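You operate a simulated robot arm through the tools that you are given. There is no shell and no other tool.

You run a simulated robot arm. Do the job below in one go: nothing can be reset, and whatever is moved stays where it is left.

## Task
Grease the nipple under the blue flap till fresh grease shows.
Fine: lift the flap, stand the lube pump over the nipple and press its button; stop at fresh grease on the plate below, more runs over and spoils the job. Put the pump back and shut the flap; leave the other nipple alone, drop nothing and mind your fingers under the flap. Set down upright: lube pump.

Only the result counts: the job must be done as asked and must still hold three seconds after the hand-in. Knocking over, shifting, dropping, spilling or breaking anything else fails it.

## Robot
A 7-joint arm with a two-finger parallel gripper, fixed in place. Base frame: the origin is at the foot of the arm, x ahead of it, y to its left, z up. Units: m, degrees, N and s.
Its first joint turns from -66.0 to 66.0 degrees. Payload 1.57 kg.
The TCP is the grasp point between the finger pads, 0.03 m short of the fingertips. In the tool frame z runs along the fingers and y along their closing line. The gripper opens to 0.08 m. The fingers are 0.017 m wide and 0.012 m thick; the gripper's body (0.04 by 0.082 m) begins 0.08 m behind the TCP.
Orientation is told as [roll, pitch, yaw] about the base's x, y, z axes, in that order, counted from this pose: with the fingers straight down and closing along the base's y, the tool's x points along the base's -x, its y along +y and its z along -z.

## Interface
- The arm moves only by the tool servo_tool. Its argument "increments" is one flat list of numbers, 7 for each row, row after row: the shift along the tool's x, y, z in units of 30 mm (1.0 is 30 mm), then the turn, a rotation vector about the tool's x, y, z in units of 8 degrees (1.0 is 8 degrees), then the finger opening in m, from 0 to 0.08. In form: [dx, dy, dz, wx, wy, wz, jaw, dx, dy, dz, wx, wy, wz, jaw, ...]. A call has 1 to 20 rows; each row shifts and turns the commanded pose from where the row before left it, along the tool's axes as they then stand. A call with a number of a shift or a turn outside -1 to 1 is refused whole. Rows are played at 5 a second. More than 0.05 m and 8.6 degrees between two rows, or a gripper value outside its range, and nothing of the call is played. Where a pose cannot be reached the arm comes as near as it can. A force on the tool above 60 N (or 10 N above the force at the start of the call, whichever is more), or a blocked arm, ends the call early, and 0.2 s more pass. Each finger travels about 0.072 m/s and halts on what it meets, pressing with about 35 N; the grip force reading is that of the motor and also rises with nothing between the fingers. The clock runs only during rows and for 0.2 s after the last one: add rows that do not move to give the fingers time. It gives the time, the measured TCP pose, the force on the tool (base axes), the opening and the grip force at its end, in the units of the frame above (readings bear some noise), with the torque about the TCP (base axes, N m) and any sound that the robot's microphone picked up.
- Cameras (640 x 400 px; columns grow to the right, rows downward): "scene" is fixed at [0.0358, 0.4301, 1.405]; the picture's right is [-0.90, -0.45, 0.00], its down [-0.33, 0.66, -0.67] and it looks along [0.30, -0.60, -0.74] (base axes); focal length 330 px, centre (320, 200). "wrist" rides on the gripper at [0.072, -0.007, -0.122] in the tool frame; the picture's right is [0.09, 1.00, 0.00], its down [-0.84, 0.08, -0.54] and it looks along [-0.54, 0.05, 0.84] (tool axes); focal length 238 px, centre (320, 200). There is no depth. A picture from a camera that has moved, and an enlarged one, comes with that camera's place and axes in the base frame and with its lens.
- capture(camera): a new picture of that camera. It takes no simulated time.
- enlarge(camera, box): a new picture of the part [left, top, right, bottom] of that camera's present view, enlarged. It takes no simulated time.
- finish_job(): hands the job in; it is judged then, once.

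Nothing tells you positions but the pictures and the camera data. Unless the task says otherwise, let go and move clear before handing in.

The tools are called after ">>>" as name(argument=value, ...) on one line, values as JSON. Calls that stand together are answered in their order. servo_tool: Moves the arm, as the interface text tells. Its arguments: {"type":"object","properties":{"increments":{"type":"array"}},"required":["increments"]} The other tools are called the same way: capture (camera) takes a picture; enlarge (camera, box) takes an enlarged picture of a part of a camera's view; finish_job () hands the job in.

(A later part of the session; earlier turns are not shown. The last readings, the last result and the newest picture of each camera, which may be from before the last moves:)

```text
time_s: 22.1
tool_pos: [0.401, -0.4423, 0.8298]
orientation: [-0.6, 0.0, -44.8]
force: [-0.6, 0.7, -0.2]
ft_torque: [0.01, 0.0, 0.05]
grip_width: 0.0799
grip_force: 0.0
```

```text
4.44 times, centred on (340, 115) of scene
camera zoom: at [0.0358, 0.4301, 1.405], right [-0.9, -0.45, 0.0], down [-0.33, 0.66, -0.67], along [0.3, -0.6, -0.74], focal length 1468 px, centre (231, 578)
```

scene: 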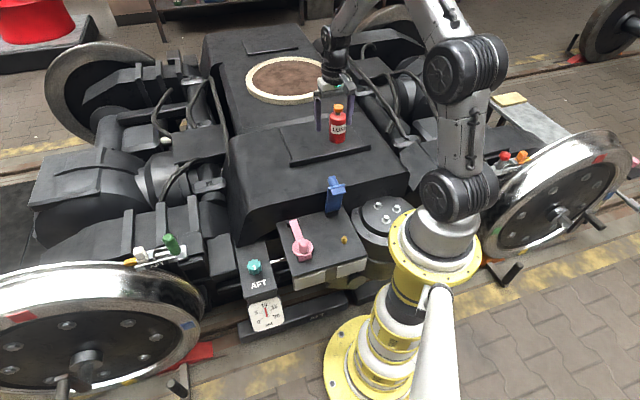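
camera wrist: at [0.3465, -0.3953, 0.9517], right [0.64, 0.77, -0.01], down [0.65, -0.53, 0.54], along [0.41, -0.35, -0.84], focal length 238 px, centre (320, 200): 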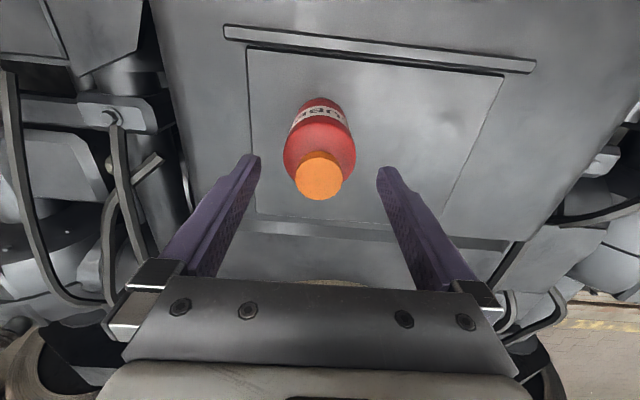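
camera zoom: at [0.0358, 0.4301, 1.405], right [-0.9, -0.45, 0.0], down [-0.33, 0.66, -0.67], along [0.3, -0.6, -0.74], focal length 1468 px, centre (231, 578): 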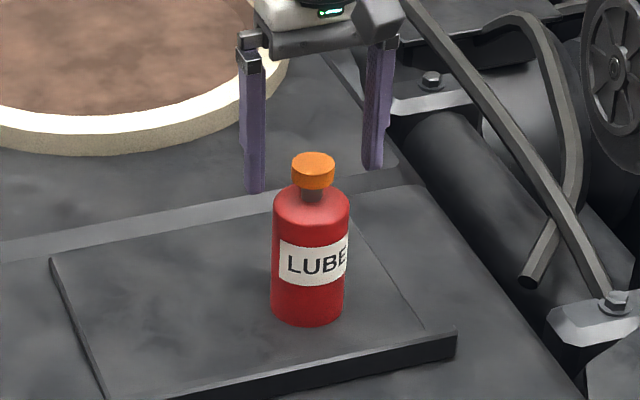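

Aligned within about 2 mm. I go down to z = 0.752 around the bottle.

>>> servo_tool(increments=[0, 0, 0.65, 0, 0, 0, 0.08, 0, 0, 0.65, 0, 0, 0, 0.08, 0, 0, 0.65, 0, 0, 0, 0.08, 0, 0, 0.65, 0, 0, 0, 0.08, 0, 0, 0, 0, 0, 0, 0.08])

>>> capture(camera="wrist")

>>> enlarge(camera="scene", box=[290, 80, 390, 160])

```text
time_s: 23.3
tool_pos: [0.3982, -0.4431, 0.752]
orientation: [-0.6, 0.0, -44.8]
force: [0.1, -0.4, -0.3]
ft_torque: [-0.01, 0.02, -0.02]
grip_width: 0.0798
grip_force: 0.1
```

```text
taken
camera wrist: at [0.3449, -0.396, 0.8736], right [0.64, 0.77, -0.01], down [0.65, -0.53, 0.54], along [0.41, -0.35, -0.84], focal length 238 px, centre (320, 200)
```

wrist: 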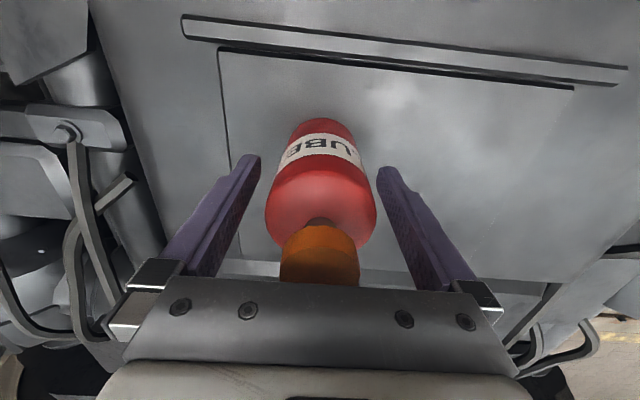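

```text
5.00 times, centred on (340, 120) of scene
camera zoom: at [0.0358, 0.4301, 1.405], right [-0.9, -0.45, 0.0], down [-0.33, 0.66, -0.67], along [0.3, -0.6, -0.74], focal length 1651 px, centre (220, 600)
```

zoom: 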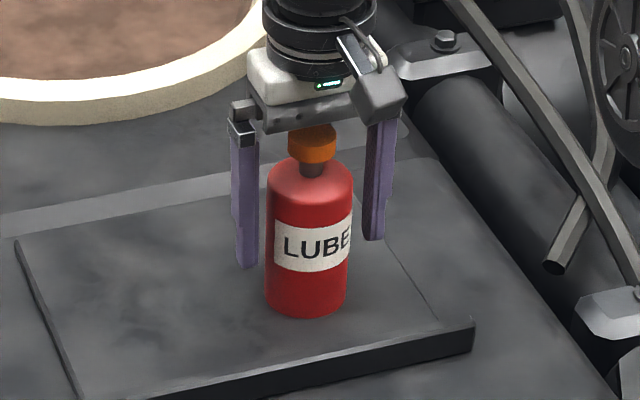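

Centred around the bottle with the palm clear of the button. Now I grip it.

>>> servo_tool(increments=[0, 0, 0, 0, 0, 0, 0.06, 0, 0, 0, 0, 0, 0, 0.045, 0, 0, 0, 0, 0, 0, 0.04, 0, 0, 0, 0, 0, 0, 0.04])

>>> enlarge(camera="scene", box=[290, 80, 390, 160])

```text
time_s: 24.3
tool_pos: [0.4001, -0.4434, 0.7535]
orientation: [-0.6, 0.1, -44.8]
force: [0.9, 0.3, 0.8]
ft_torque: [0.12, -0.12, -0.03]
grip_width: 0.0572
grip_force: 34.7
```

```text
5.00 times, centred on (340, 120) of scene
camera zoom: at [0.0358, 0.4301, 1.405], right [-0.9, -0.45, 0.0], down [-0.33, 0.66, -0.67], along [0.3, -0.6, -0.74], focal length 1651 px, centre (220, 600)
```

zoom: 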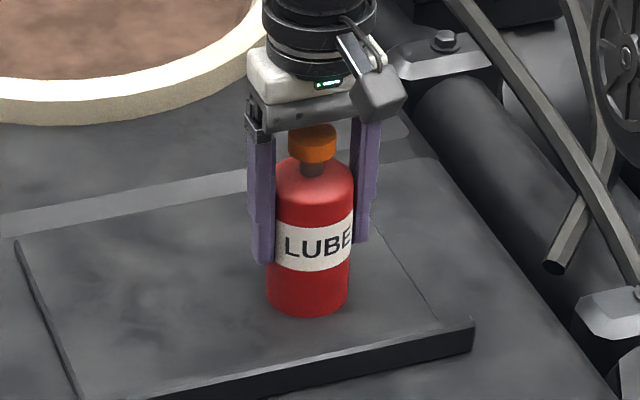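

The pump is held (57 mm wide). Its home pose is TCP (0.400, -0.443, 0.7535). I lift it straight up and check.

>>> servo_tool(increments=[0, 0, -0.3, 0, 0, 0, 0.04, 0, 0, -0.7, 0, 0, 0, 0.04, 0, 0, -0.8, 0, 0, 0, 0.04, 0, 0, -0.8, 0, 0, 0, 0.04, 0, 0, -0.8, 0, 0, 0, 0.04, 0, 0, -0.8, 0, 0, 0, 0.04, 0, 0, 0, 0, 0, 0, 0.04])

>>> capture(camera="scene")

>>> capture(camera="wrist")

```text
time_s: 25.9
tool_pos: [0.3994, -0.442, 0.8775]
orientation: [-0.6, 0.0, -44.8]
force: [0.3, -0.6, -1.2]
ft_torque: [0.03, -0.02, 0.0]
grip_width: 0.0573
grip_force: 35.4
```

```text
taken
```

scene: 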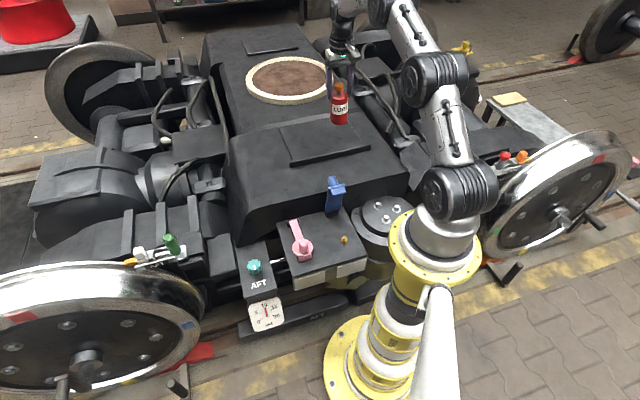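

```text
taken
camera wrist: at [0.3461, -0.3953, 1.0005], right [0.64, 0.77, -0.01], down [0.65, -0.53, 0.54], along [0.41, -0.35, -0.84], focal length 238 px, centre (320, 200)
```

wrist: 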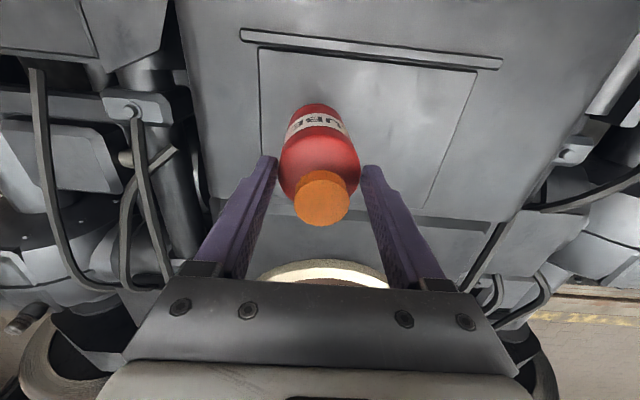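

The bottle seems to sit lower in the fingers than when gripped. I'll check by enlarging before doing anything else.

>>> enlarge(camera="scene", box=[290, 40, 390, 140])

>>> enlarge(camera="wrist", box=[230, 80, 410, 250])

```text
4.00 times, centred on (340, 90) of scene
camera zoom: at [0.0358, 0.4301, 1.4051], right [-0.9, -0.45, 0.0], down [-0.33, 0.66, -0.67], along [0.3, -0.6, -0.74], focal length 1321 px, centre (240, 640)
```

zoom: 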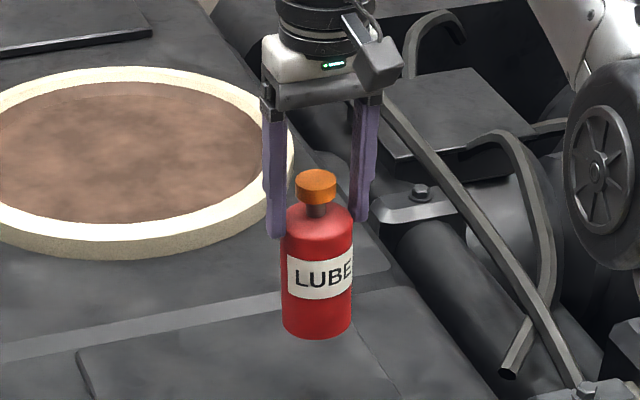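

```text
2.35 times, centred on (320, 165) of wrist
camera zoom: at [0.3461, -0.3953, 1.0005], right [0.64, 0.77, -0.01], down [0.65, -0.53, 0.54], along [0.41, -0.35, -0.84], focal length 561 px, centre (320, 282)
```

zoom: 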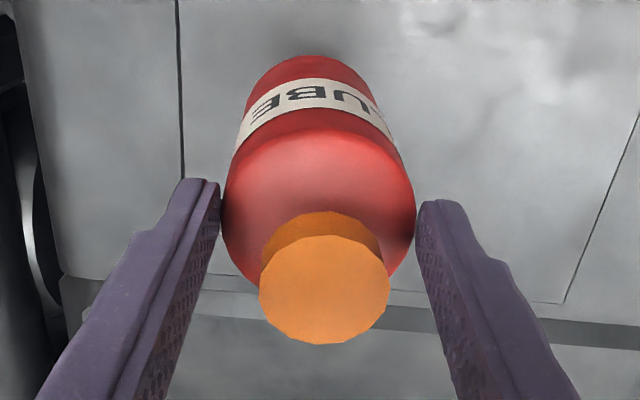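

The bottle slipped about 4.6 cm and is now held only by the fingertips near its shoulder. I'll lower it back onto its place right away, starting brisk and ending gently.

>>> servo_tool(increments=[0, 0, 0.6, 0, 0, 0, 0.04, 0, 0, 1.0, 0, 0, 0, 0.04, 0, 0, 0.7, 0, 0, 0, 0.04, 0, 0, 0.3, 0, 0, 0, 0.04])

>>> enlarge(camera="scene", box=[290, 60, 390, 160])

>>> capture(camera="wrist")

```text
time_s: 26.9
tool_pos: [0.4002, -0.4424, 0.8031]
orientation: [-0.7, -0.2, -44.8]
force: [-4.2, 2.0, 10.1]
ft_torque: [0.48, 0.32, 0.12]
grip_width: 0.0573
grip_force: 35.2
```

```text
4.00 times, centred on (340, 110) of scene
camera zoom: at [0.0356, 0.4303, 1.405], right [-0.9, -0.45, 0.0], down [-0.33, 0.66, -0.67], along [0.3, -0.6, -0.74], focal length 1321 px, centre (240, 560)
```

zoom: 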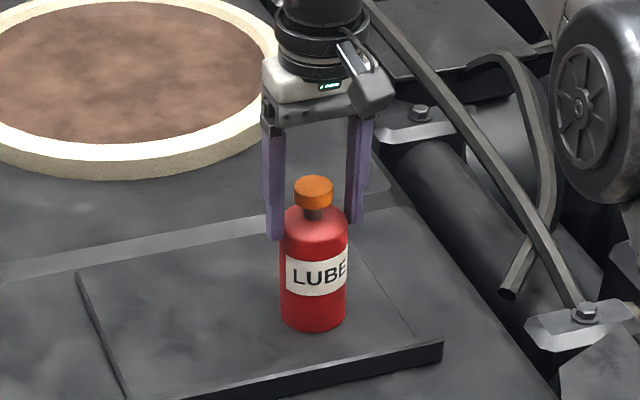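

```text
taken
camera wrist: at [0.3453, -0.396, 0.9241], right [0.64, 0.77, -0.01], down [0.65, -0.53, 0.54], along [0.41, -0.35, -0.84], focal length 238 px, centre (320, 200)
```

wrist: 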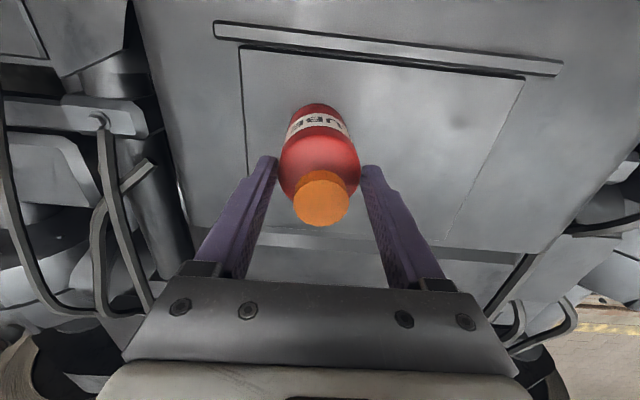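

It held, and now stands on its place again (10 N contact). I'll release it, go lower around the body and regrip, then lift in small steps to watch for slip.

>>> servo_tool(increments=[0, 0, -0.025, 0, 0, 0, 0.04, 0, 0, 0, 0, 0, 0, 0.06, 0, 0, 0, 0, 0, 0, 0.08, 0, 0, 0, 0, 0, 0, 0.08])

>>> capture(camera="wrist")

>>> enlarge(camera="scene", box=[290, 60, 390, 160])

```text
time_s: 27.9
tool_pos: [0.3992, -0.4419, 0.8017]
orientation: [-0.5, 0.1, -44.9]
force: [0.0, 0.2, -0.1]
ft_torque: [0.02, -0.01, 0.02]
grip_width: 0.08
grip_force: 0.0
```

```text
taken
camera wrist: at [0.3452, -0.3953, 0.9228], right [0.64, 0.77, -0.01], down [0.65, -0.53, 0.54], along [0.41, -0.35, -0.84], focal length 238 px, centre (320, 200)
```

wrist: 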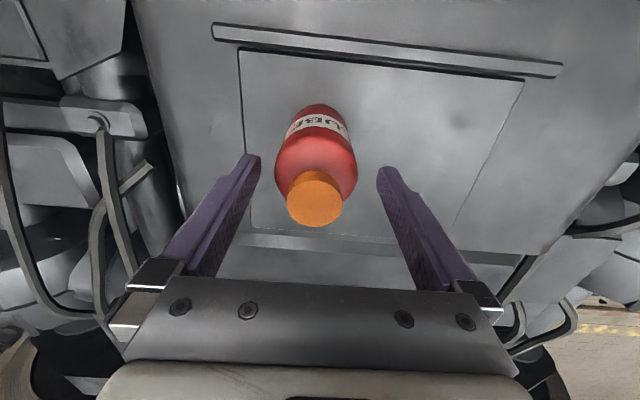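

```text
4.00 times, centred on (340, 110) of scene
camera zoom: at [0.0358, 0.4301, 1.405], right [-0.9, -0.45, 0.0], down [-0.33, 0.66, -0.67], along [0.3, -0.6, -0.74], focal length 1321 px, centre (240, 560)
```

zoom: 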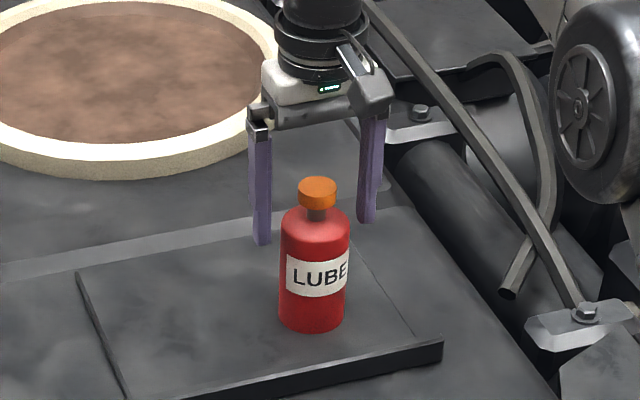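

The pump stands upright in its spot. I'll centre on it, lower to about 0.757, regrip and lift just a few millimetres as a test.

>>> servo_tool(increments=[0.1, -0.08, 0.3, 0, 0, 0, 0.08, 0, 0, 0.6, 0, 0, 0, 0.08, 0, 0, 0.6, 0, 0, 0, 0.08, 0, 0, 0, 0, 0, 0, 0.06, 0, 0, 0, 0, 0, 0, 0.04, 0, 0, 0, 0, 0, 0, 0.03, 0, 0, 0, 0, 0, 0, 0.03])

>>> capture(camera="wrist")

>>> enlarge(camera="scene", box=[290, 60, 390, 160])

```text
time_s: 29.5
tool_pos: [0.395, -0.4428, 0.7575]
orientation: [-0.6, 0.0, -44.8]
force: [0.1, 1.0, -0.6]
ft_torque: [0.08, -0.04, 0.02]
grip_width: 0.0571
grip_force: 34.9
```

```text
taken
camera wrist: at [0.3401, -0.3958, 0.8788], right [0.64, 0.77, -0.01], down [0.65, -0.53, 0.54], along [0.41, -0.35, -0.84], focal length 238 px, centre (320, 200)
```

wrist: 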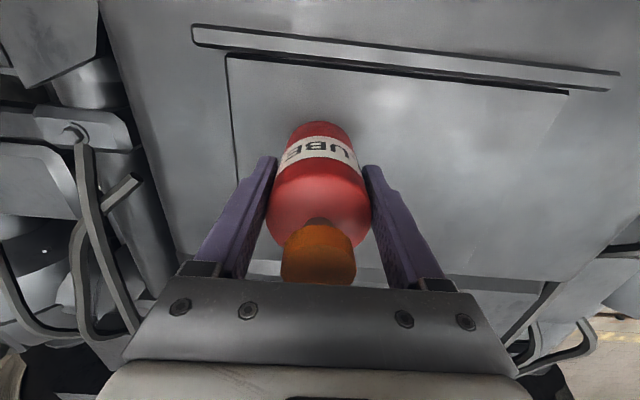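

```text
4.00 times, centred on (340, 110) of scene
camera zoom: at [0.0358, 0.4301, 1.405], right [-0.9, -0.45, 0.0], down [-0.33, 0.66, -0.67], along [0.3, -0.6, -0.74], focal length 1321 px, centre (240, 560)
```

zoom: 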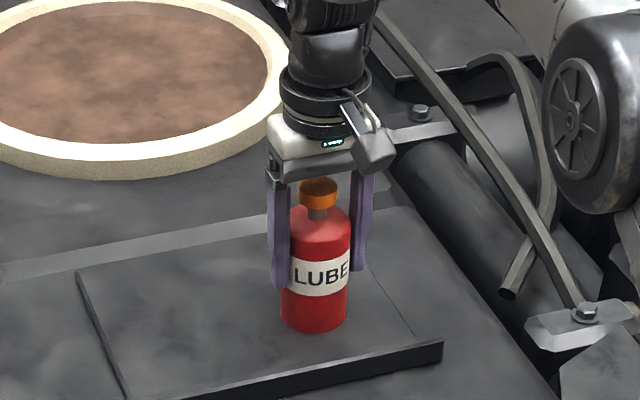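

Gripped deeper. I lift 9 mm slowly and compare.

>>> servo_tool(increments=[0, 0, -0.1, 0, 0, 0, 0.03, 0, 0, -0.1, 0, 0, 0, 0.03, 0, 0, -0.1, 0, 0, 0, 0.03, 0, 0, 0, 0, 0, 0, 0.03])

>>> capture(camera="wrist")

>>> enlarge(camera="scene", box=[290, 60, 390, 160])

```text
time_s: 30.5
tool_pos: [0.3949, -0.4422, 0.767]
orientation: [-0.6, -0.1, -44.8]
force: [0.1, -0.9, -2.3]
ft_torque: [0.01, 0.01, -0.01]
grip_width: 0.0569
grip_force: 34.9
```

```text
taken
camera wrist: at [0.3407, -0.3956, 0.8876], right [0.64, 0.77, -0.01], down [0.65, -0.53, 0.54], along [0.41, -0.35, -0.84], focal length 238 px, centre (320, 200)
```

wrist: 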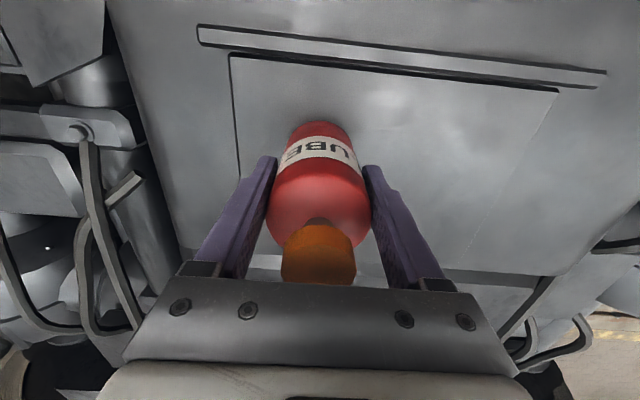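

```text
4.00 times, centred on (340, 110) of scene
camera zoom: at [0.0358, 0.4301, 1.4051], right [-0.9, -0.45, 0.0], down [-0.33, 0.66, -0.67], along [0.3, -0.6, -0.74], focal length 1321 px, centre (240, 560)
```

zoom: 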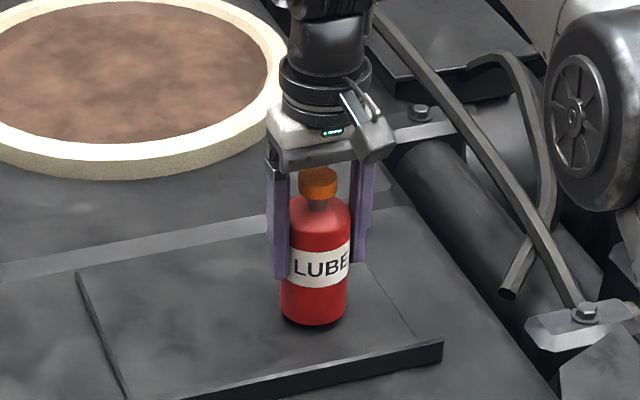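

No slip with slow motion (weight about 2 N). I continue lifting gently and check again.

>>> servo_tool(increments=[0, 0, -0.12, 0, 0, 0, 0.03, 0, 0, -0.2, 0, 0, 0, 0.03, 0, 0, -0.25, 0, 0, 0, 0.03, 0, 0, -0.25, 0, 0, 0, 0.03, 0, 0, -0.15, 0, 0, 0, 0.03, 0, 0, 0, 0, 0, 0, 0.03])

>>> capture(camera="wrist")

```text
time_s: 31.9
tool_pos: [0.3964, -0.4412, 0.7954]
orientation: [-0.6, 0.0, -44.8]
force: [0.2, -0.3, -1.8]
ft_torque: [0.02, 0.08, 0.0]
grip_width: 0.0568
grip_force: 35.2
```

```text
taken
camera wrist: at [0.3423, -0.3949, 0.9166], right [0.64, 0.77, -0.01], down [0.65, -0.53, 0.54], along [0.41, -0.35, -0.84], focal length 238 px, centre (320, 200)
```

wrist: 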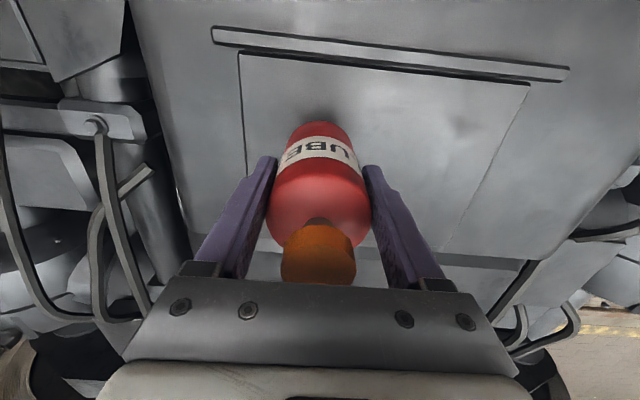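

Still no slip. I lift on to about 0.875 at the same gentle pace.

>>> servo_tool(increments=[0, 0, -0.15, 0, 0, 0, 0.03, 0, 0, -0.25, 0, 0, 0, 0.03, 0, 0, -0.3, 0, 0, 0, 0.03, 0, 0, -0.3, 0, 0, 0, 0.03, 0, 0, -0.3, 0, 0, 0, 0.03, 0, 0, -0.3, 0, 0, 0, 0.03, 0, 0, -0.3, 0, 0, 0, 0.03, 0, 0, -0.3, 0, 0, 0, 0.03, 0, 0, -0.25, 0, 0, 0, 0.03, 0, 0, -0.15, 0, 0, 0, 0.03, 0, 0, 0, 0, 0, 0, 0.03])

>>> capture(camera="wrist")

```text
time_s: 34.3
tool_pos: [0.3952, -0.4413, 0.8723]
orientation: [-0.7, 0.1, -44.8]
force: [-0.7, -0.1, -1.7]
ft_torque: [0.0, 0.0, 0.02]
grip_width: 0.0567
grip_force: 35.0
```

```text
taken
camera wrist: at [0.3411, -0.3947, 0.994], right [0.64, 0.77, -0.01], down [0.65, -0.53, 0.54], along [0.41, -0.35, -0.84], focal length 238 px, centre (320, 200)
```

wrist: 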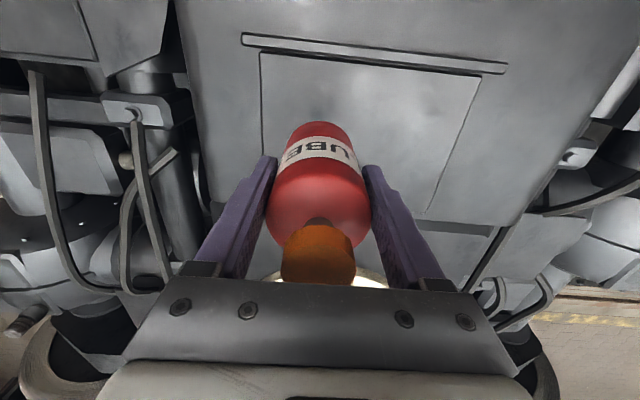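

The pump is held firmly. Now I carry it at this height toward the nipple, stopping short for a look.

>>> servo_tool(increments=[0.2, 0.064, 0, 0, 0, 0, 0.03, 0.35, 0.111, 0, 0, 0, 0, 0.03, 0.5, 0.159, 0, 0, 0, 0, 0.03, 0.62, 0.197, 0, 0, 0, 0, 0.03, 0.62, 0.197, 0, 0, 0, 0, 0.03, 0.62, 0.197, 0, 0, 0, 0, 0.03, 0.62, 0.197, 0, 0, 0, 0, 0.03, 0.62, 0.197, 0, 0, 0, 0, 0.03, 0.62, 0.197, 0, 0, 0, 0, 0.03, 0.62, 0.197, 0, 0, 0, 0, 0.03, 0.62, 0.197, 0, 0, 0, 0, 0.03, 0.62, 0.197, 0, 0, 0, 0, 0.03, 0.62, 0.197, 0, 0, 0, 0, 0.03, 0.62, 0.197, 0, 0, 0, 0, 0.03, 0.62, 0.197, 0, 0, 0, 0, 0.03, 0.5, 0.159, 0, 0, 0, 0, 0.03, 0.35, 0.111, 0, 0, 0, 0, 0.03, 0.2, 0.064, 0, 0, 0, 0, 0.03, 0, 0, 0, 0, 0, 0, 0.03])

>>> capture(camera="wrist")

>>> capture(camera="scene")

```text
time_s: 38.3
tool_pos: [0.2562, -0.1751, 0.8715]
orientation: [-0.6, 0.0, -44.8]
force: [0.4, 0.1, -1.9]
ft_torque: [0.0, -0.01, -0.03]
grip_width: 0.0568
grip_force: 34.9
```

```text
taken
camera wrist: at [0.202, -0.1283, 0.9927], right [0.64, 0.77, -0.01], down [0.65, -0.53, 0.54], along [0.41, -0.35, -0.84], focal length 238 px, centre (320, 200)
```

wrist: 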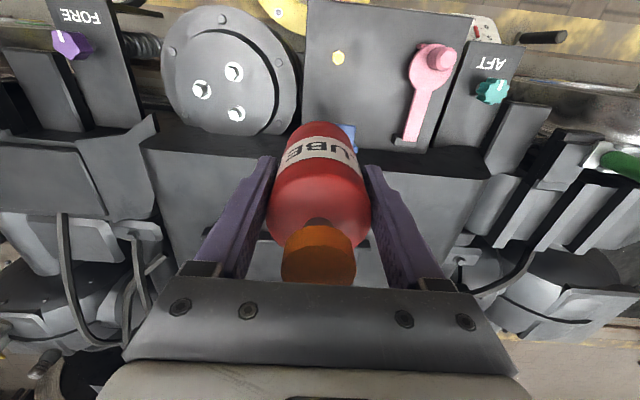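

```text
taken
```

scene: 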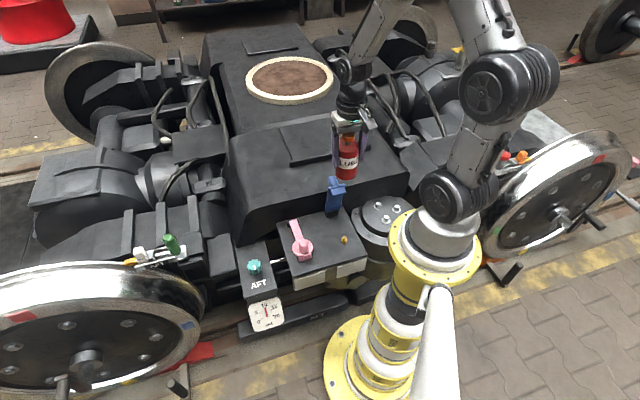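

The pump is over the flap and clear; the nipple is visible ahead. I'll enlarge to refine the nipple's place.

>>> enlarge(camera="wrist", box=[280, 0, 440, 100])

>>> enlarge(camera="scene", box=[290, 200, 390, 262])

```text
4.00 times, centred on (360, 50) of wrist
camera zoom: at [0.202, -0.1283, 0.9927], right [0.64, 0.77, -0.01], down [0.65, -0.53, 0.54], along [0.41, -0.35, -0.84], focal length 953 px, centre (160, 800)
```

zoom: 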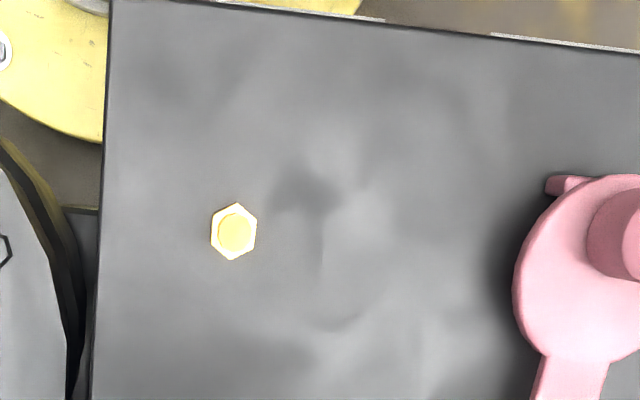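

```text
6.40 times, centred on (340, 231) of scene
camera zoom: at [0.0358, 0.4301, 1.405], right [-0.9, -0.45, 0.0], down [-0.33, 0.66, -0.67], along [0.3, -0.6, -0.74], focal length 2113 px, centre (192, 2)
```

zoom: 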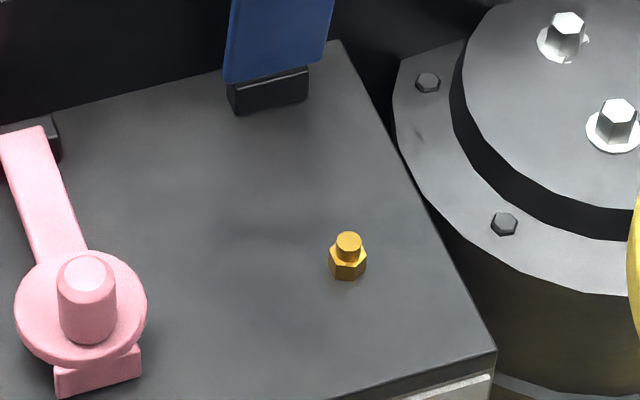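

The nipple's top is at about (0.228, -0.1195, 0.602) and the box top at about 0.577. I move over it and come down to leave about 6 cm of clearance.

>>> servo_tool(increments=[0.2, 0.066, 0, 0, 0, 0, 0.03, 0.4, 0.132, 0, 0, 0, 0, 0.03, 0.6, 0.198, 0, 0, 0, 0, 0.03, 0.5, 0.165, 0, 0, 0, 0, 0.03, 0.27, 0.089, 0, 0, 0, 0, 0.03, 0, 0, 0.2, 0, 0, 0, 0.03, 0, 0, 0.35, 0, 0, 0, 0.03, 0, 0, 0.45, 0, 0, 0, 0.03, 0, 0, 0.45, 0, 0, 0, 0.03, 0, 0, 0.45, 0, 0, 0, 0.03, 0, 0, 0.45, 0, 0, 0, 0.03, 0, 0, 0.45, 0, 0, 0, 0.03, 0, 0, 0.45, 0, 0, 0, 0.03, 0, 0, 0.45, 0, 0, 0, 0.03, 0, 0, 0.35, 0, 0, 0, 0.03, 0, 0, 0.2, 0, 0, 0, 0.03, 0, 0, 0, 0, 0, 0, 0.03])

>>> capture(camera="wrist")

>>> enlarge(camera="scene", box=[270, 150, 400, 260])

```text
time_s: 41.9
tool_pos: [0.2297, -0.1218, 0.7422]
orientation: [-0.6, -0.1, -44.8]
force: [-0.3, 0.2, -2.8]
ft_torque: [0.0, -0.01, 0.02]
grip_width: 0.0567
grip_force: 35.1
```

```text
taken
camera wrist: at [0.1738, -0.0742, 0.8653], right [0.64, 0.77, -0.01], down [0.65, -0.53, 0.54], along [0.41, -0.35, -0.84], focal length 238 px, centre (320, 200)
```

wrist: 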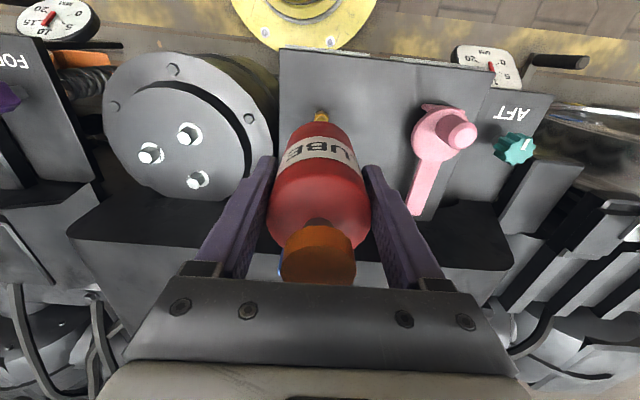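

```text
3.64 times, centred on (335, 205) of scene
camera zoom: at [0.0358, 0.4301, 1.405], right [-0.9, -0.45, 0.0], down [-0.33, 0.66, -0.67], along [0.3, -0.6, -0.74], focal length 1201 px, centre (266, 182)
```

zoom: 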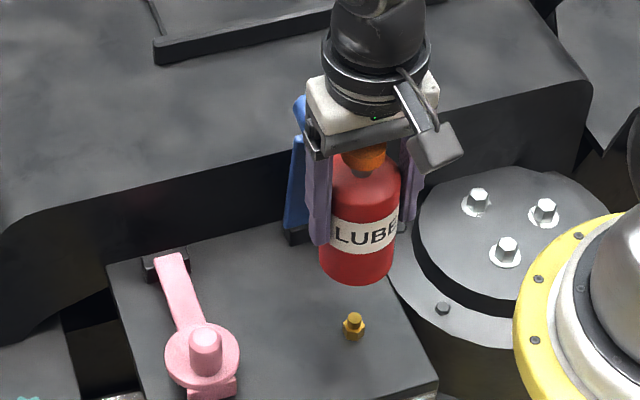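

The pump hangs above the nipple with the flap well clear behind. I'll enlarge to check alignment.

>>> enlarge(camera="wrist", box=[260, 80, 380, 180])

>>> enlarge(camera="scene", box=[330, 180, 390, 250])

```text
4.00 times, centred on (320, 130) of wrist
camera zoom: at [0.1738, -0.0742, 0.8653], right [0.64, 0.77, -0.01], down [0.65, -0.53, 0.54], along [0.41, -0.35, -0.84], focal length 953 px, centre (320, 480)
```

zoom: 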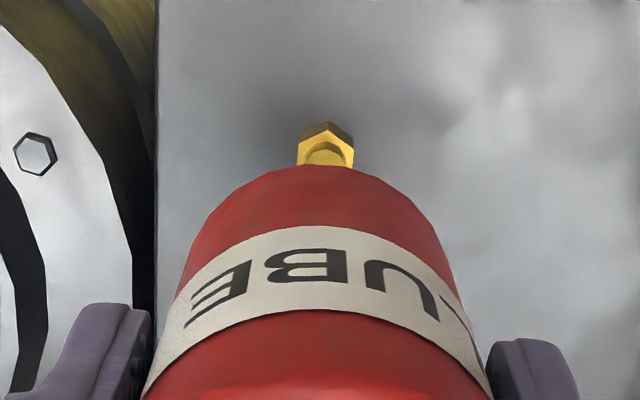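

```text
5.71 times, centred on (360, 215) of scene
camera zoom: at [0.0358, 0.4301, 1.405], right [-0.9, -0.45, 0.0], down [-0.33, 0.66, -0.67], along [0.3, -0.6, -0.74], focal length 1887 px, centre (91, 114)
```

zoom: 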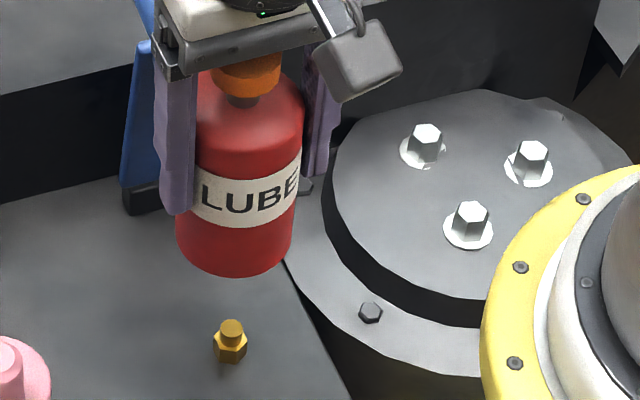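

The pump's base sits about 1 cm too far from the arm relative to the nipple. I shift it 11 mm and come down to about 1 cm above the nipple, then check again.

>>> servo_tool(increments=[0.15, 0, 0, 0, 0, 0, 0.03, 0.2, 0.01, 0.1, 0, 0, 0, 0.03, 0.03, 0.01, 0.3, 0, 0, 0, 0.03, 0, 0, 0.4, 0, 0, 0, 0.03, 0, 0, 0.4, 0, 0, 0, 0.03, 0, 0, 0.35, 0, 0, 0, 0.03, 0, 0, 0.2, 0, 0, 0, 0.03, 0, 0, 0, 0, 0, 0, 0.03])

>>> capture(camera="wrist")

>>> enlarge(camera="wrist", box=[260, 80, 380, 180])

>>> enlarge(camera="scene", box=[300, 180, 400, 260])

```text
time_s: 43.7
tool_pos: [0.2204, -0.1125, 0.6913]
orientation: [-0.6, 0.0, -44.9]
force: [-0.3, 0.8, -2.0]
ft_torque: [0.04, 0.0, 0.01]
grip_width: 0.0568
grip_force: 35.2
```

```text
taken
camera wrist: at [0.166, -0.0658, 0.8133], right [0.64, 0.77, -0.01], down [0.65, -0.53, 0.54], along [0.41, -0.35, -0.84], focal length 238 px, centre (320, 200)
```

wrist: 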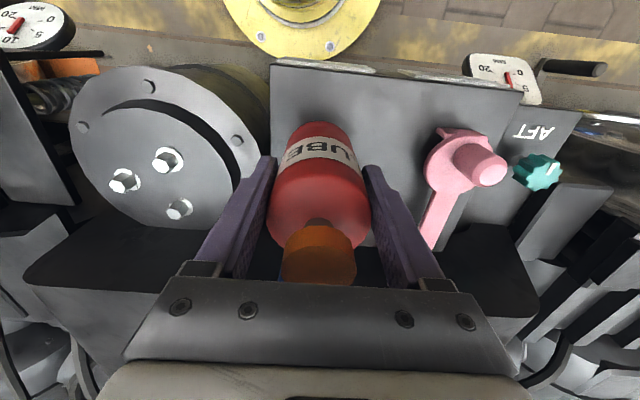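

```text
4.00 times, centred on (320, 130) of wrist
camera zoom: at [0.166, -0.0658, 0.8133], right [0.64, 0.77, -0.01], down [0.65, -0.53, 0.54], along [0.41, -0.35, -0.84], focal length 953 px, centre (320, 480)
```

zoom: 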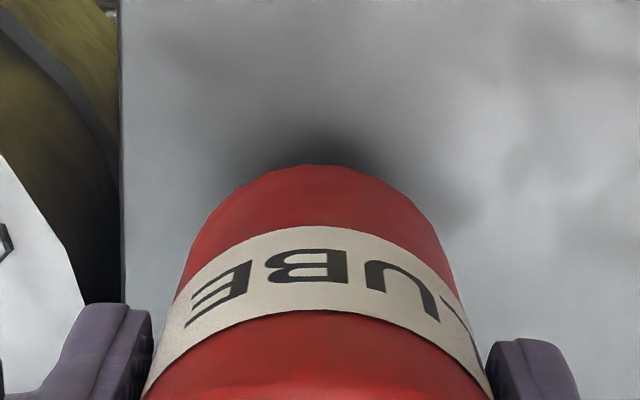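

```text
5.00 times, centred on (350, 220) of scene
camera zoom: at [0.0358, 0.4301, 1.405], right [-0.9, -0.45, 0.0], down [-0.33, 0.66, -0.67], along [0.3, -0.6, -0.74], focal length 1651 px, centre (170, 100)
```

zoom: 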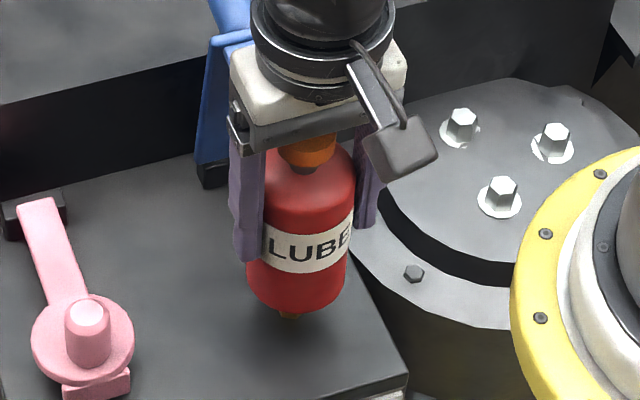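

The nipple is now directly under the pump, its tip about 1.5 cm below the base. I lower in small steps, watching the force.

>>> servo_tool(increments=[-0.03, 0.02, 0.15, 0, 0, 0, 0.03, 0, 0, 0.15, 0, 0, 0, 0.03, 0, 0, 0.1, 0, 0, 0, 0.03, 0, 0, 0, 0, 0, 0, 0.03])

>>> enlarge(camera="scene", box=[300, 180, 400, 260])

```text
time_s: 44.7
tool_pos: [0.2215, -0.1126, 0.679]
orientation: [-0.7, 0.0, -44.8]
force: [-0.1, 0.3, -1.9]
ft_torque: [0.0, 0.0, -0.01]
grip_width: 0.0572
grip_force: 35.5
```

```text
5.00 times, centred on (350, 220) of scene
camera zoom: at [0.0358, 0.4301, 1.405], right [-0.9, -0.45, 0.0], down [-0.33, 0.66, -0.67], along [0.3, -0.6, -0.74], focal length 1651 px, centre (170, 100)
```

zoom: 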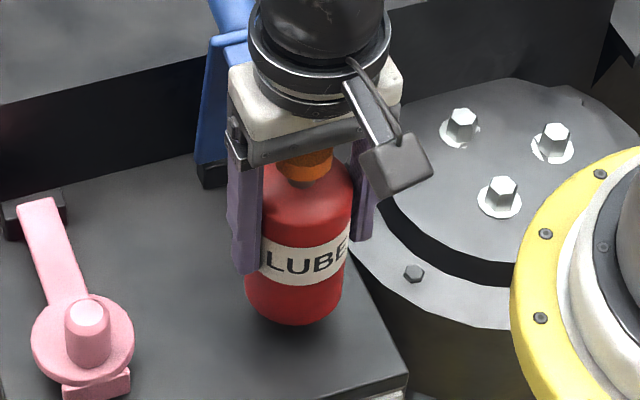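

Well aligned: the base centre falls on the nipple axis. I keep lowering in 3 mm steps.

>>> servo_tool(increments=[0, 0, 0.08, 0, 0, 0, 0.03, 0, 0, 0.08, 0, 0, 0, 0.03, 0, 0, 0, 0, 0, 0, 0.03])

```text
time_s: 45.5
tool_pos: [0.2229, -0.1125, 0.6749]
orientation: [-0.8, 0.0, -44.7]
force: [-0.2, 0.7, -1.8]
ft_torque: [0.01, -0.01, 0.01]
grip_width: 0.0567
grip_force: 34.8
```

>>> servo_tool(increments=[0, 0, 0.08, 0, 0, 0, 0.03, 0, 0, 0.08, 0, 0, 0, 0.03, 0, 0, 0, 0, 0, 0, 0.03])

>>> enlarge(camera="scene", box=[300, 180, 400, 260])

```text
time_s: 46.3
tool_pos: [0.2208, -0.1127, 0.6682]
orientation: [-0.6, -0.1, -44.7]
force: [-0.7, 1.0, -1.5]
ft_torque: [-0.01, 0.01, -0.02]
grip_width: 0.0566
grip_force: 35.0
```

```text
5.00 times, centred on (350, 220) of scene
camera zoom: at [0.0358, 0.4301, 1.405], right [-0.9, -0.45, 0.0], down [-0.33, 0.66, -0.67], along [0.3, -0.6, -0.74], focal length 1651 px, centre (170, 100)
```

zoom: 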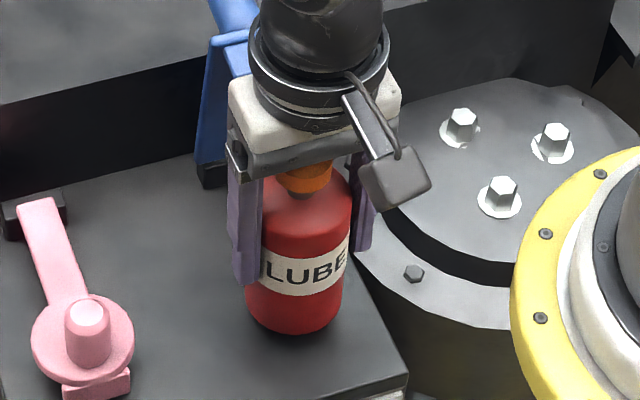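

No contact yet, so the base likely has a socket for the nipple. I go on lowering in small steps.

>>> servo_tool(increments=[0, 0, 0.08, 0, 0, 0, 0.03, 0, 0, 0.08, 0, 0, 0, 0.03, 0, 0, 0, 0, 0, 0, 0.03])

```text
time_s: 47.1
tool_pos: [0.2199, -0.1129, 0.6646]
orientation: [-0.6, 0.0, -44.8]
force: [-0.1, 0.0, -1.6]
ft_torque: [-0.02, 0.03, -0.02]
grip_width: 0.0569
grip_force: 34.9
```

>>> servo_tool(increments=[0, 0, 0.08, 0, 0, 0, 0.03, 0, 0, 0.08, 0, 0, 0, 0.03, 0, 0, 0, 0, 0, 0, 0.03])

>>> enlarge(camera="scene", box=[300, 180, 400, 260])

>>> capture(camera="wrist")

```text
time_s: 47.9
tool_pos: [0.2209, -0.113, 0.6602]
orientation: [-0.5, 0.0, -44.8]
force: [0.2, -0.2, -2.3]
ft_torque: [0.02, 0.02, 0.01]
grip_width: 0.0567
grip_force: 35.1
```

```text
5.00 times, centred on (350, 220) of scene
camera zoom: at [0.0358, 0.4301, 1.405], right [-0.9, -0.45, 0.0], down [-0.33, 0.66, -0.67], along [0.3, -0.6, -0.74], focal length 1651 px, centre (170, 100)
```

zoom: 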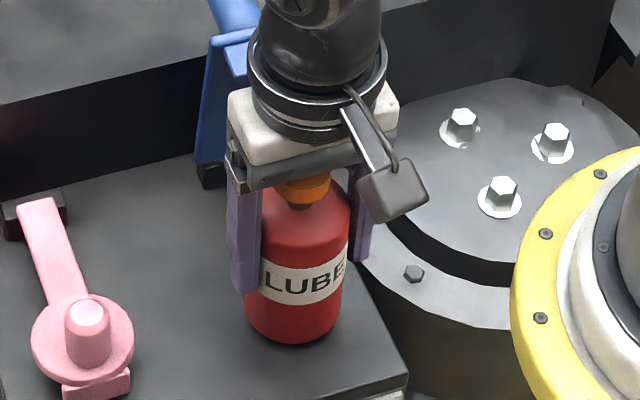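

```text
taken
camera wrist: at [0.1666, -0.0661, 0.7817], right [0.64, 0.77, -0.01], down [0.65, -0.53, 0.54], along [0.41, -0.35, -0.84], focal length 238 px, centre (320, 200)
```

wrist: 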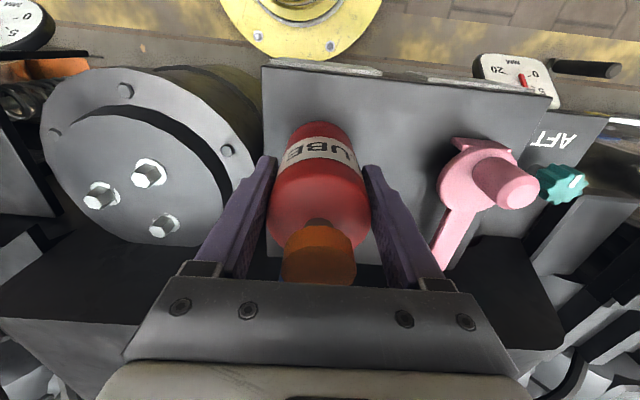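

Still free; about 1 cm remains to the box top by my estimate. Continuing.

>>> servo_tool(increments=[0, 0, 0.08, 0, 0, 0, 0.03, 0, 0, 0.08, 0, 0, 0, 0.03, 0, 0, 0, 0, 0, 0, 0.03])

```text
time_s: 48.7
tool_pos: [0.2197, -0.112, 0.6559]
orientation: [-0.6, -0.1, -44.8]
force: [0.4, 0.1, -1.8]
ft_torque: [-0.01, -0.02, 0.02]
grip_width: 0.0569
grip_force: 35.2
```

>>> servo_tool(increments=[0, 0, 0.05, 0, 0, 0, 0.03, 0, 0, 0.05, 0, 0, 0, 0.03, 0, 0, 0, 0, 0, 0, 0.03])

>>> enlarge(camera="scene", box=[320, 200, 380, 260])

```text
time_s: 49.5
tool_pos: [0.22, -0.1138, 0.6522]
orientation: [-0.6, -0.1, -44.8]
force: [-6.0, 2.1, 27.9]
ft_torque: [0.3, -0.43, 0.23]
grip_width: 0.0569
grip_force: 35.1
```

```text
6.67 times, centred on (350, 230) of scene
camera zoom: at [0.0355, 0.4302, 1.405], right [-0.9, -0.45, 0.0], down [-0.33, 0.66, -0.67], along [0.3, -0.6, -0.74], focal length 2201 px, centre (120, 0)
```

zoom: 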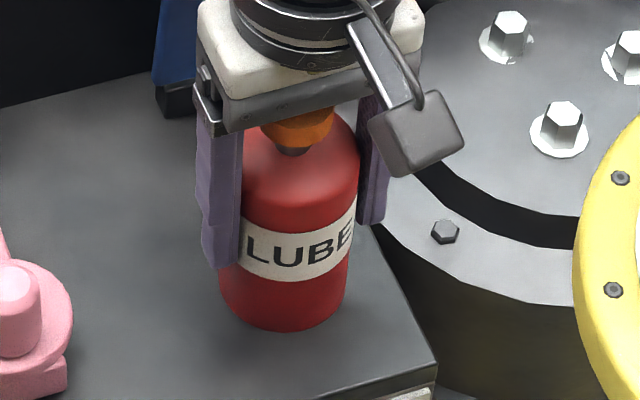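

The pump has landed on the box top over the nipple (28 N up, base z of about 0.578, as estimated). I relieve the pressure, open the fingers and check that it stands.

>>> servo_tool(increments=[0, 0, -0.06, 0, 0, 0, 0.03, 0, 0, 0, 0, 0, 0, 0.05, 0, 0, 0, 0, 0, 0, 0.07, 0, 0, 0, 0, 0, 0, 0.08, 0, 0, 0, 0, 0, 0, 0.08])

>>> enlarge(camera="scene", box=[300, 180, 400, 260])

>>> capture(camera="wrist")

```text
time_s: 50.7
tool_pos: [0.2202, -0.1135, 0.6542]
orientation: [-0.6, 0.0, -44.8]
force: [0.0, 0.3, 0.3]
ft_torque: [0.01, 0.01, -0.01]
grip_width: 0.08
grip_force: 0.0
```

```text
5.00 times, centred on (350, 220) of scene
camera zoom: at [0.0358, 0.4301, 1.405], right [-0.9, -0.45, 0.0], down [-0.33, 0.66, -0.67], along [0.3, -0.6, -0.74], focal length 1651 px, centre (170, 100)
```

zoom: 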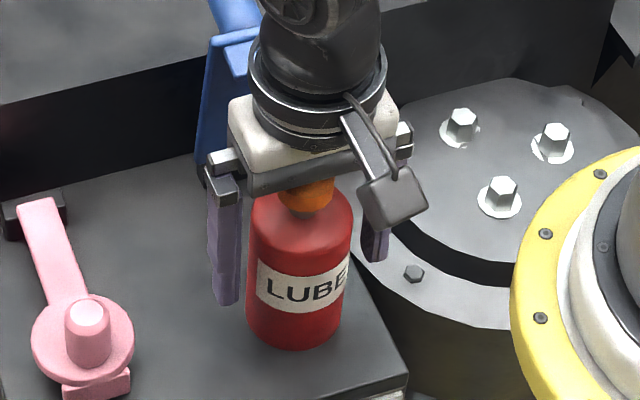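

```text
taken
camera wrist: at [0.1662, -0.0664, 0.7758], right [0.64, 0.77, -0.01], down [0.65, -0.53, 0.54], along [0.41, -0.35, -0.84], focal length 238 px, centre (320, 200)
```

wrist: 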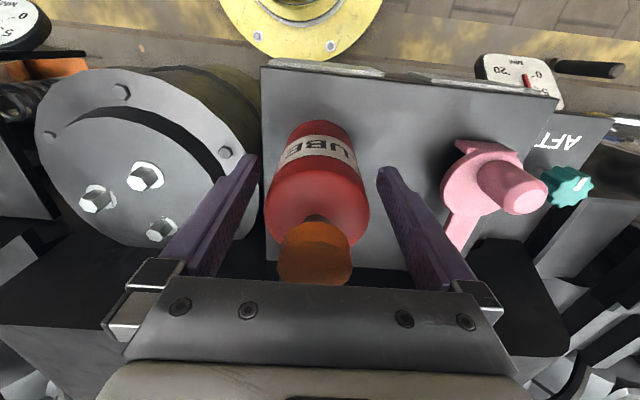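

The pump stands upright over the nipple and is released. I rise straight up, then look at the button and take a baseline view of the plate on the box's front.

>>> servo_tool(increments=[0, 0, -0.2, 0, 0, 0, 0.08, 0, 0, -0.6, 0, 0, 0, 0.08, 0, 0, -0.9, 0, 0, 0, 0.08, 0, 0, -0.9, 0, 0, 0, 0.08, 0, 0, -0.9, 0, 0, 0, 0.04, 0, 0, -0.6, 0, 0, 0, 0.0, 0, 0, 0, 0, 0, 0, 0.0, 0, 0, 0, 0, 0, 0, 0.0, 0, 0, 0, 0, 0, 0, 0.0])

>>> capture(camera="wrist")

>>> enlarge(camera="scene", box=[280, 170, 400, 245])

>>> enlarge(camera="scene", box=[280, 240, 380, 302])

```text
time_s: 52.7
tool_pos: [0.2223, -0.1127, 0.7753]
orientation: [-0.7, 0.1, -44.7]
force: [-0.4, -0.5, 0.8]
ft_torque: [0.0, -0.02, -0.01]
grip_width: 0.0002
grip_force: 21.3
```

```text
taken
camera wrist: at [0.1679, -0.0659, 0.8982], right [0.64, 0.77, -0.01], down [0.65, -0.53, 0.54], along [0.41, -0.35, -0.84], focal length 238 px, centre (320, 200)
```

wrist: 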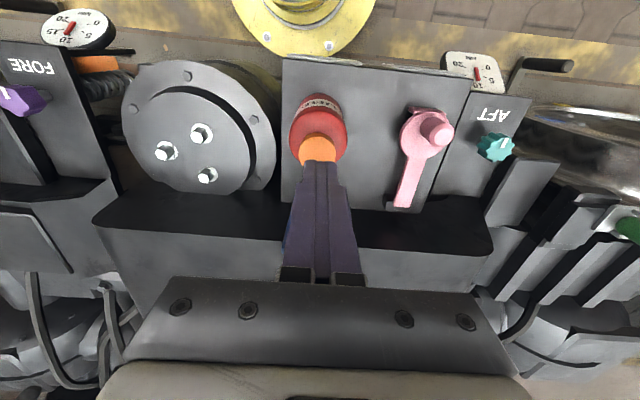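

```text
5.33 times, centred on (340, 208) of scene
camera zoom: at [0.0358, 0.4301, 1.405], right [-0.9, -0.45, 0.0], down [-0.33, 0.66, -0.67], along [0.3, -0.6, -0.74], focal length 1761 px, centre (213, 160)
```

zoom: 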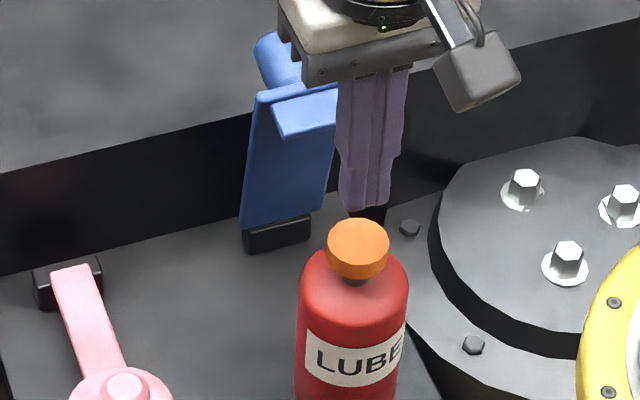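

```text
6.40 times, centred on (330, 271) of scene
camera zoom: at [0.0358, 0.4301, 1.405], right [-0.9, -0.45, 0.0], down [-0.33, 0.66, -0.67], along [0.3, -0.6, -0.74], focal length 2113 px, centre (256, -254)
```

zoom: 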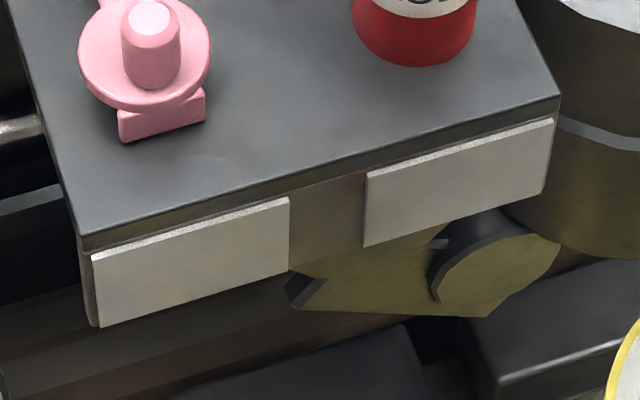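

The plate below the blue nipple is clean. I'll enlarge the wrist view to find the button's centre relative to the closed fingertips.

>>> enlarge(camera="wrist", box=[260, 70, 380, 220])

```text
2.67 times, centred on (320, 145) of wrist
camera zoom: at [0.1679, -0.0659, 0.8982], right [0.64, 0.77, -0.01], down [0.65, -0.53, 0.54], along [0.41, -0.35, -0.84], focal length 636 px, centre (320, 347)
```

zoom: 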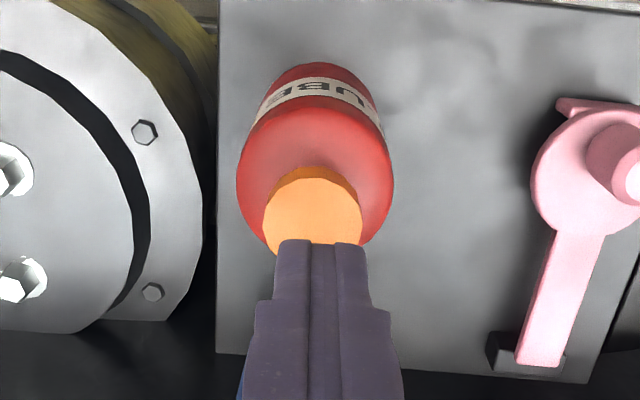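

The button top is at about (0.2245, -0.1175, 0.710), about 6 mm further out than the closed tips. I shift over it and come down to about 1 cm above it.

>>> servo_tool(increments=[-0.1, -0.01, 0.2, 0, 0, 0, 0.0, -0.09, -0.01, 0.4, 0, 0, 0, 0.0, 0, 0, 0.2, 0, 0, 0, 0.0, 0, 0, 0, 0, 0, 0, 0.0])

>>> enlarge(camera="scene", box=[280, 170, 400, 245])

>>> enlarge(camera="wrist", box=[260, 70, 380, 220])

```text
time_s: 53.7
tool_pos: [0.2265, -0.1171, 0.7517]
orientation: [-0.6, -0.1, -44.8]
force: [0.3, -0.4, 0.1]
ft_torque: [0.0, -0.02, 0.0]
grip_width: 0.0
grip_force: 21.2
```

```text
5.33 times, centred on (340, 208) of scene
camera zoom: at [0.0358, 0.4301, 1.405], right [-0.9, -0.45, 0.0], down [-0.33, 0.66, -0.67], along [0.3, -0.6, -0.74], focal length 1761 px, centre (213, 160)
```

zoom: 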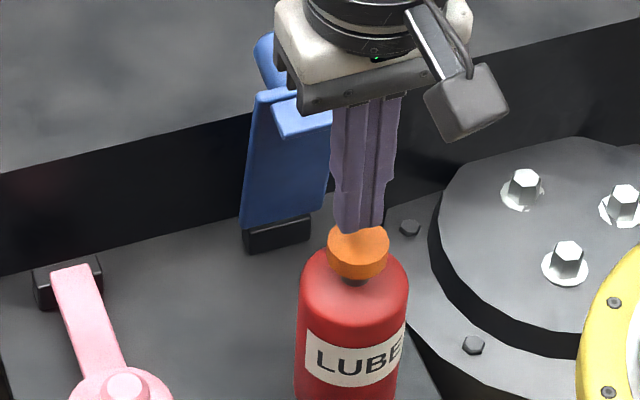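

```text
2.67 times, centred on (320, 145) of wrist
camera zoom: at [0.1715, -0.0706, 0.8743], right [0.64, 0.77, -0.01], down [0.65, -0.53, 0.54], along [0.41, -0.35, -0.84], focal length 636 px, centre (320, 347)
```

zoom: 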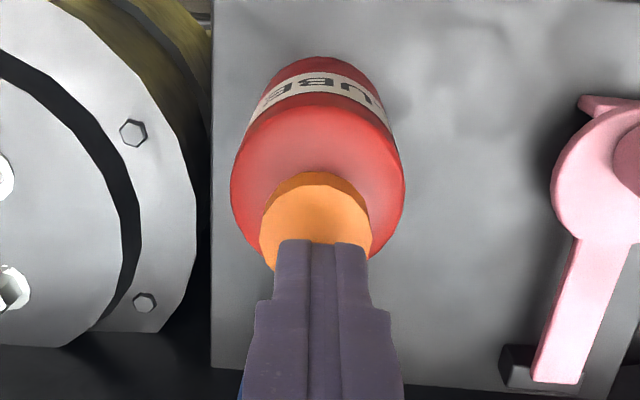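

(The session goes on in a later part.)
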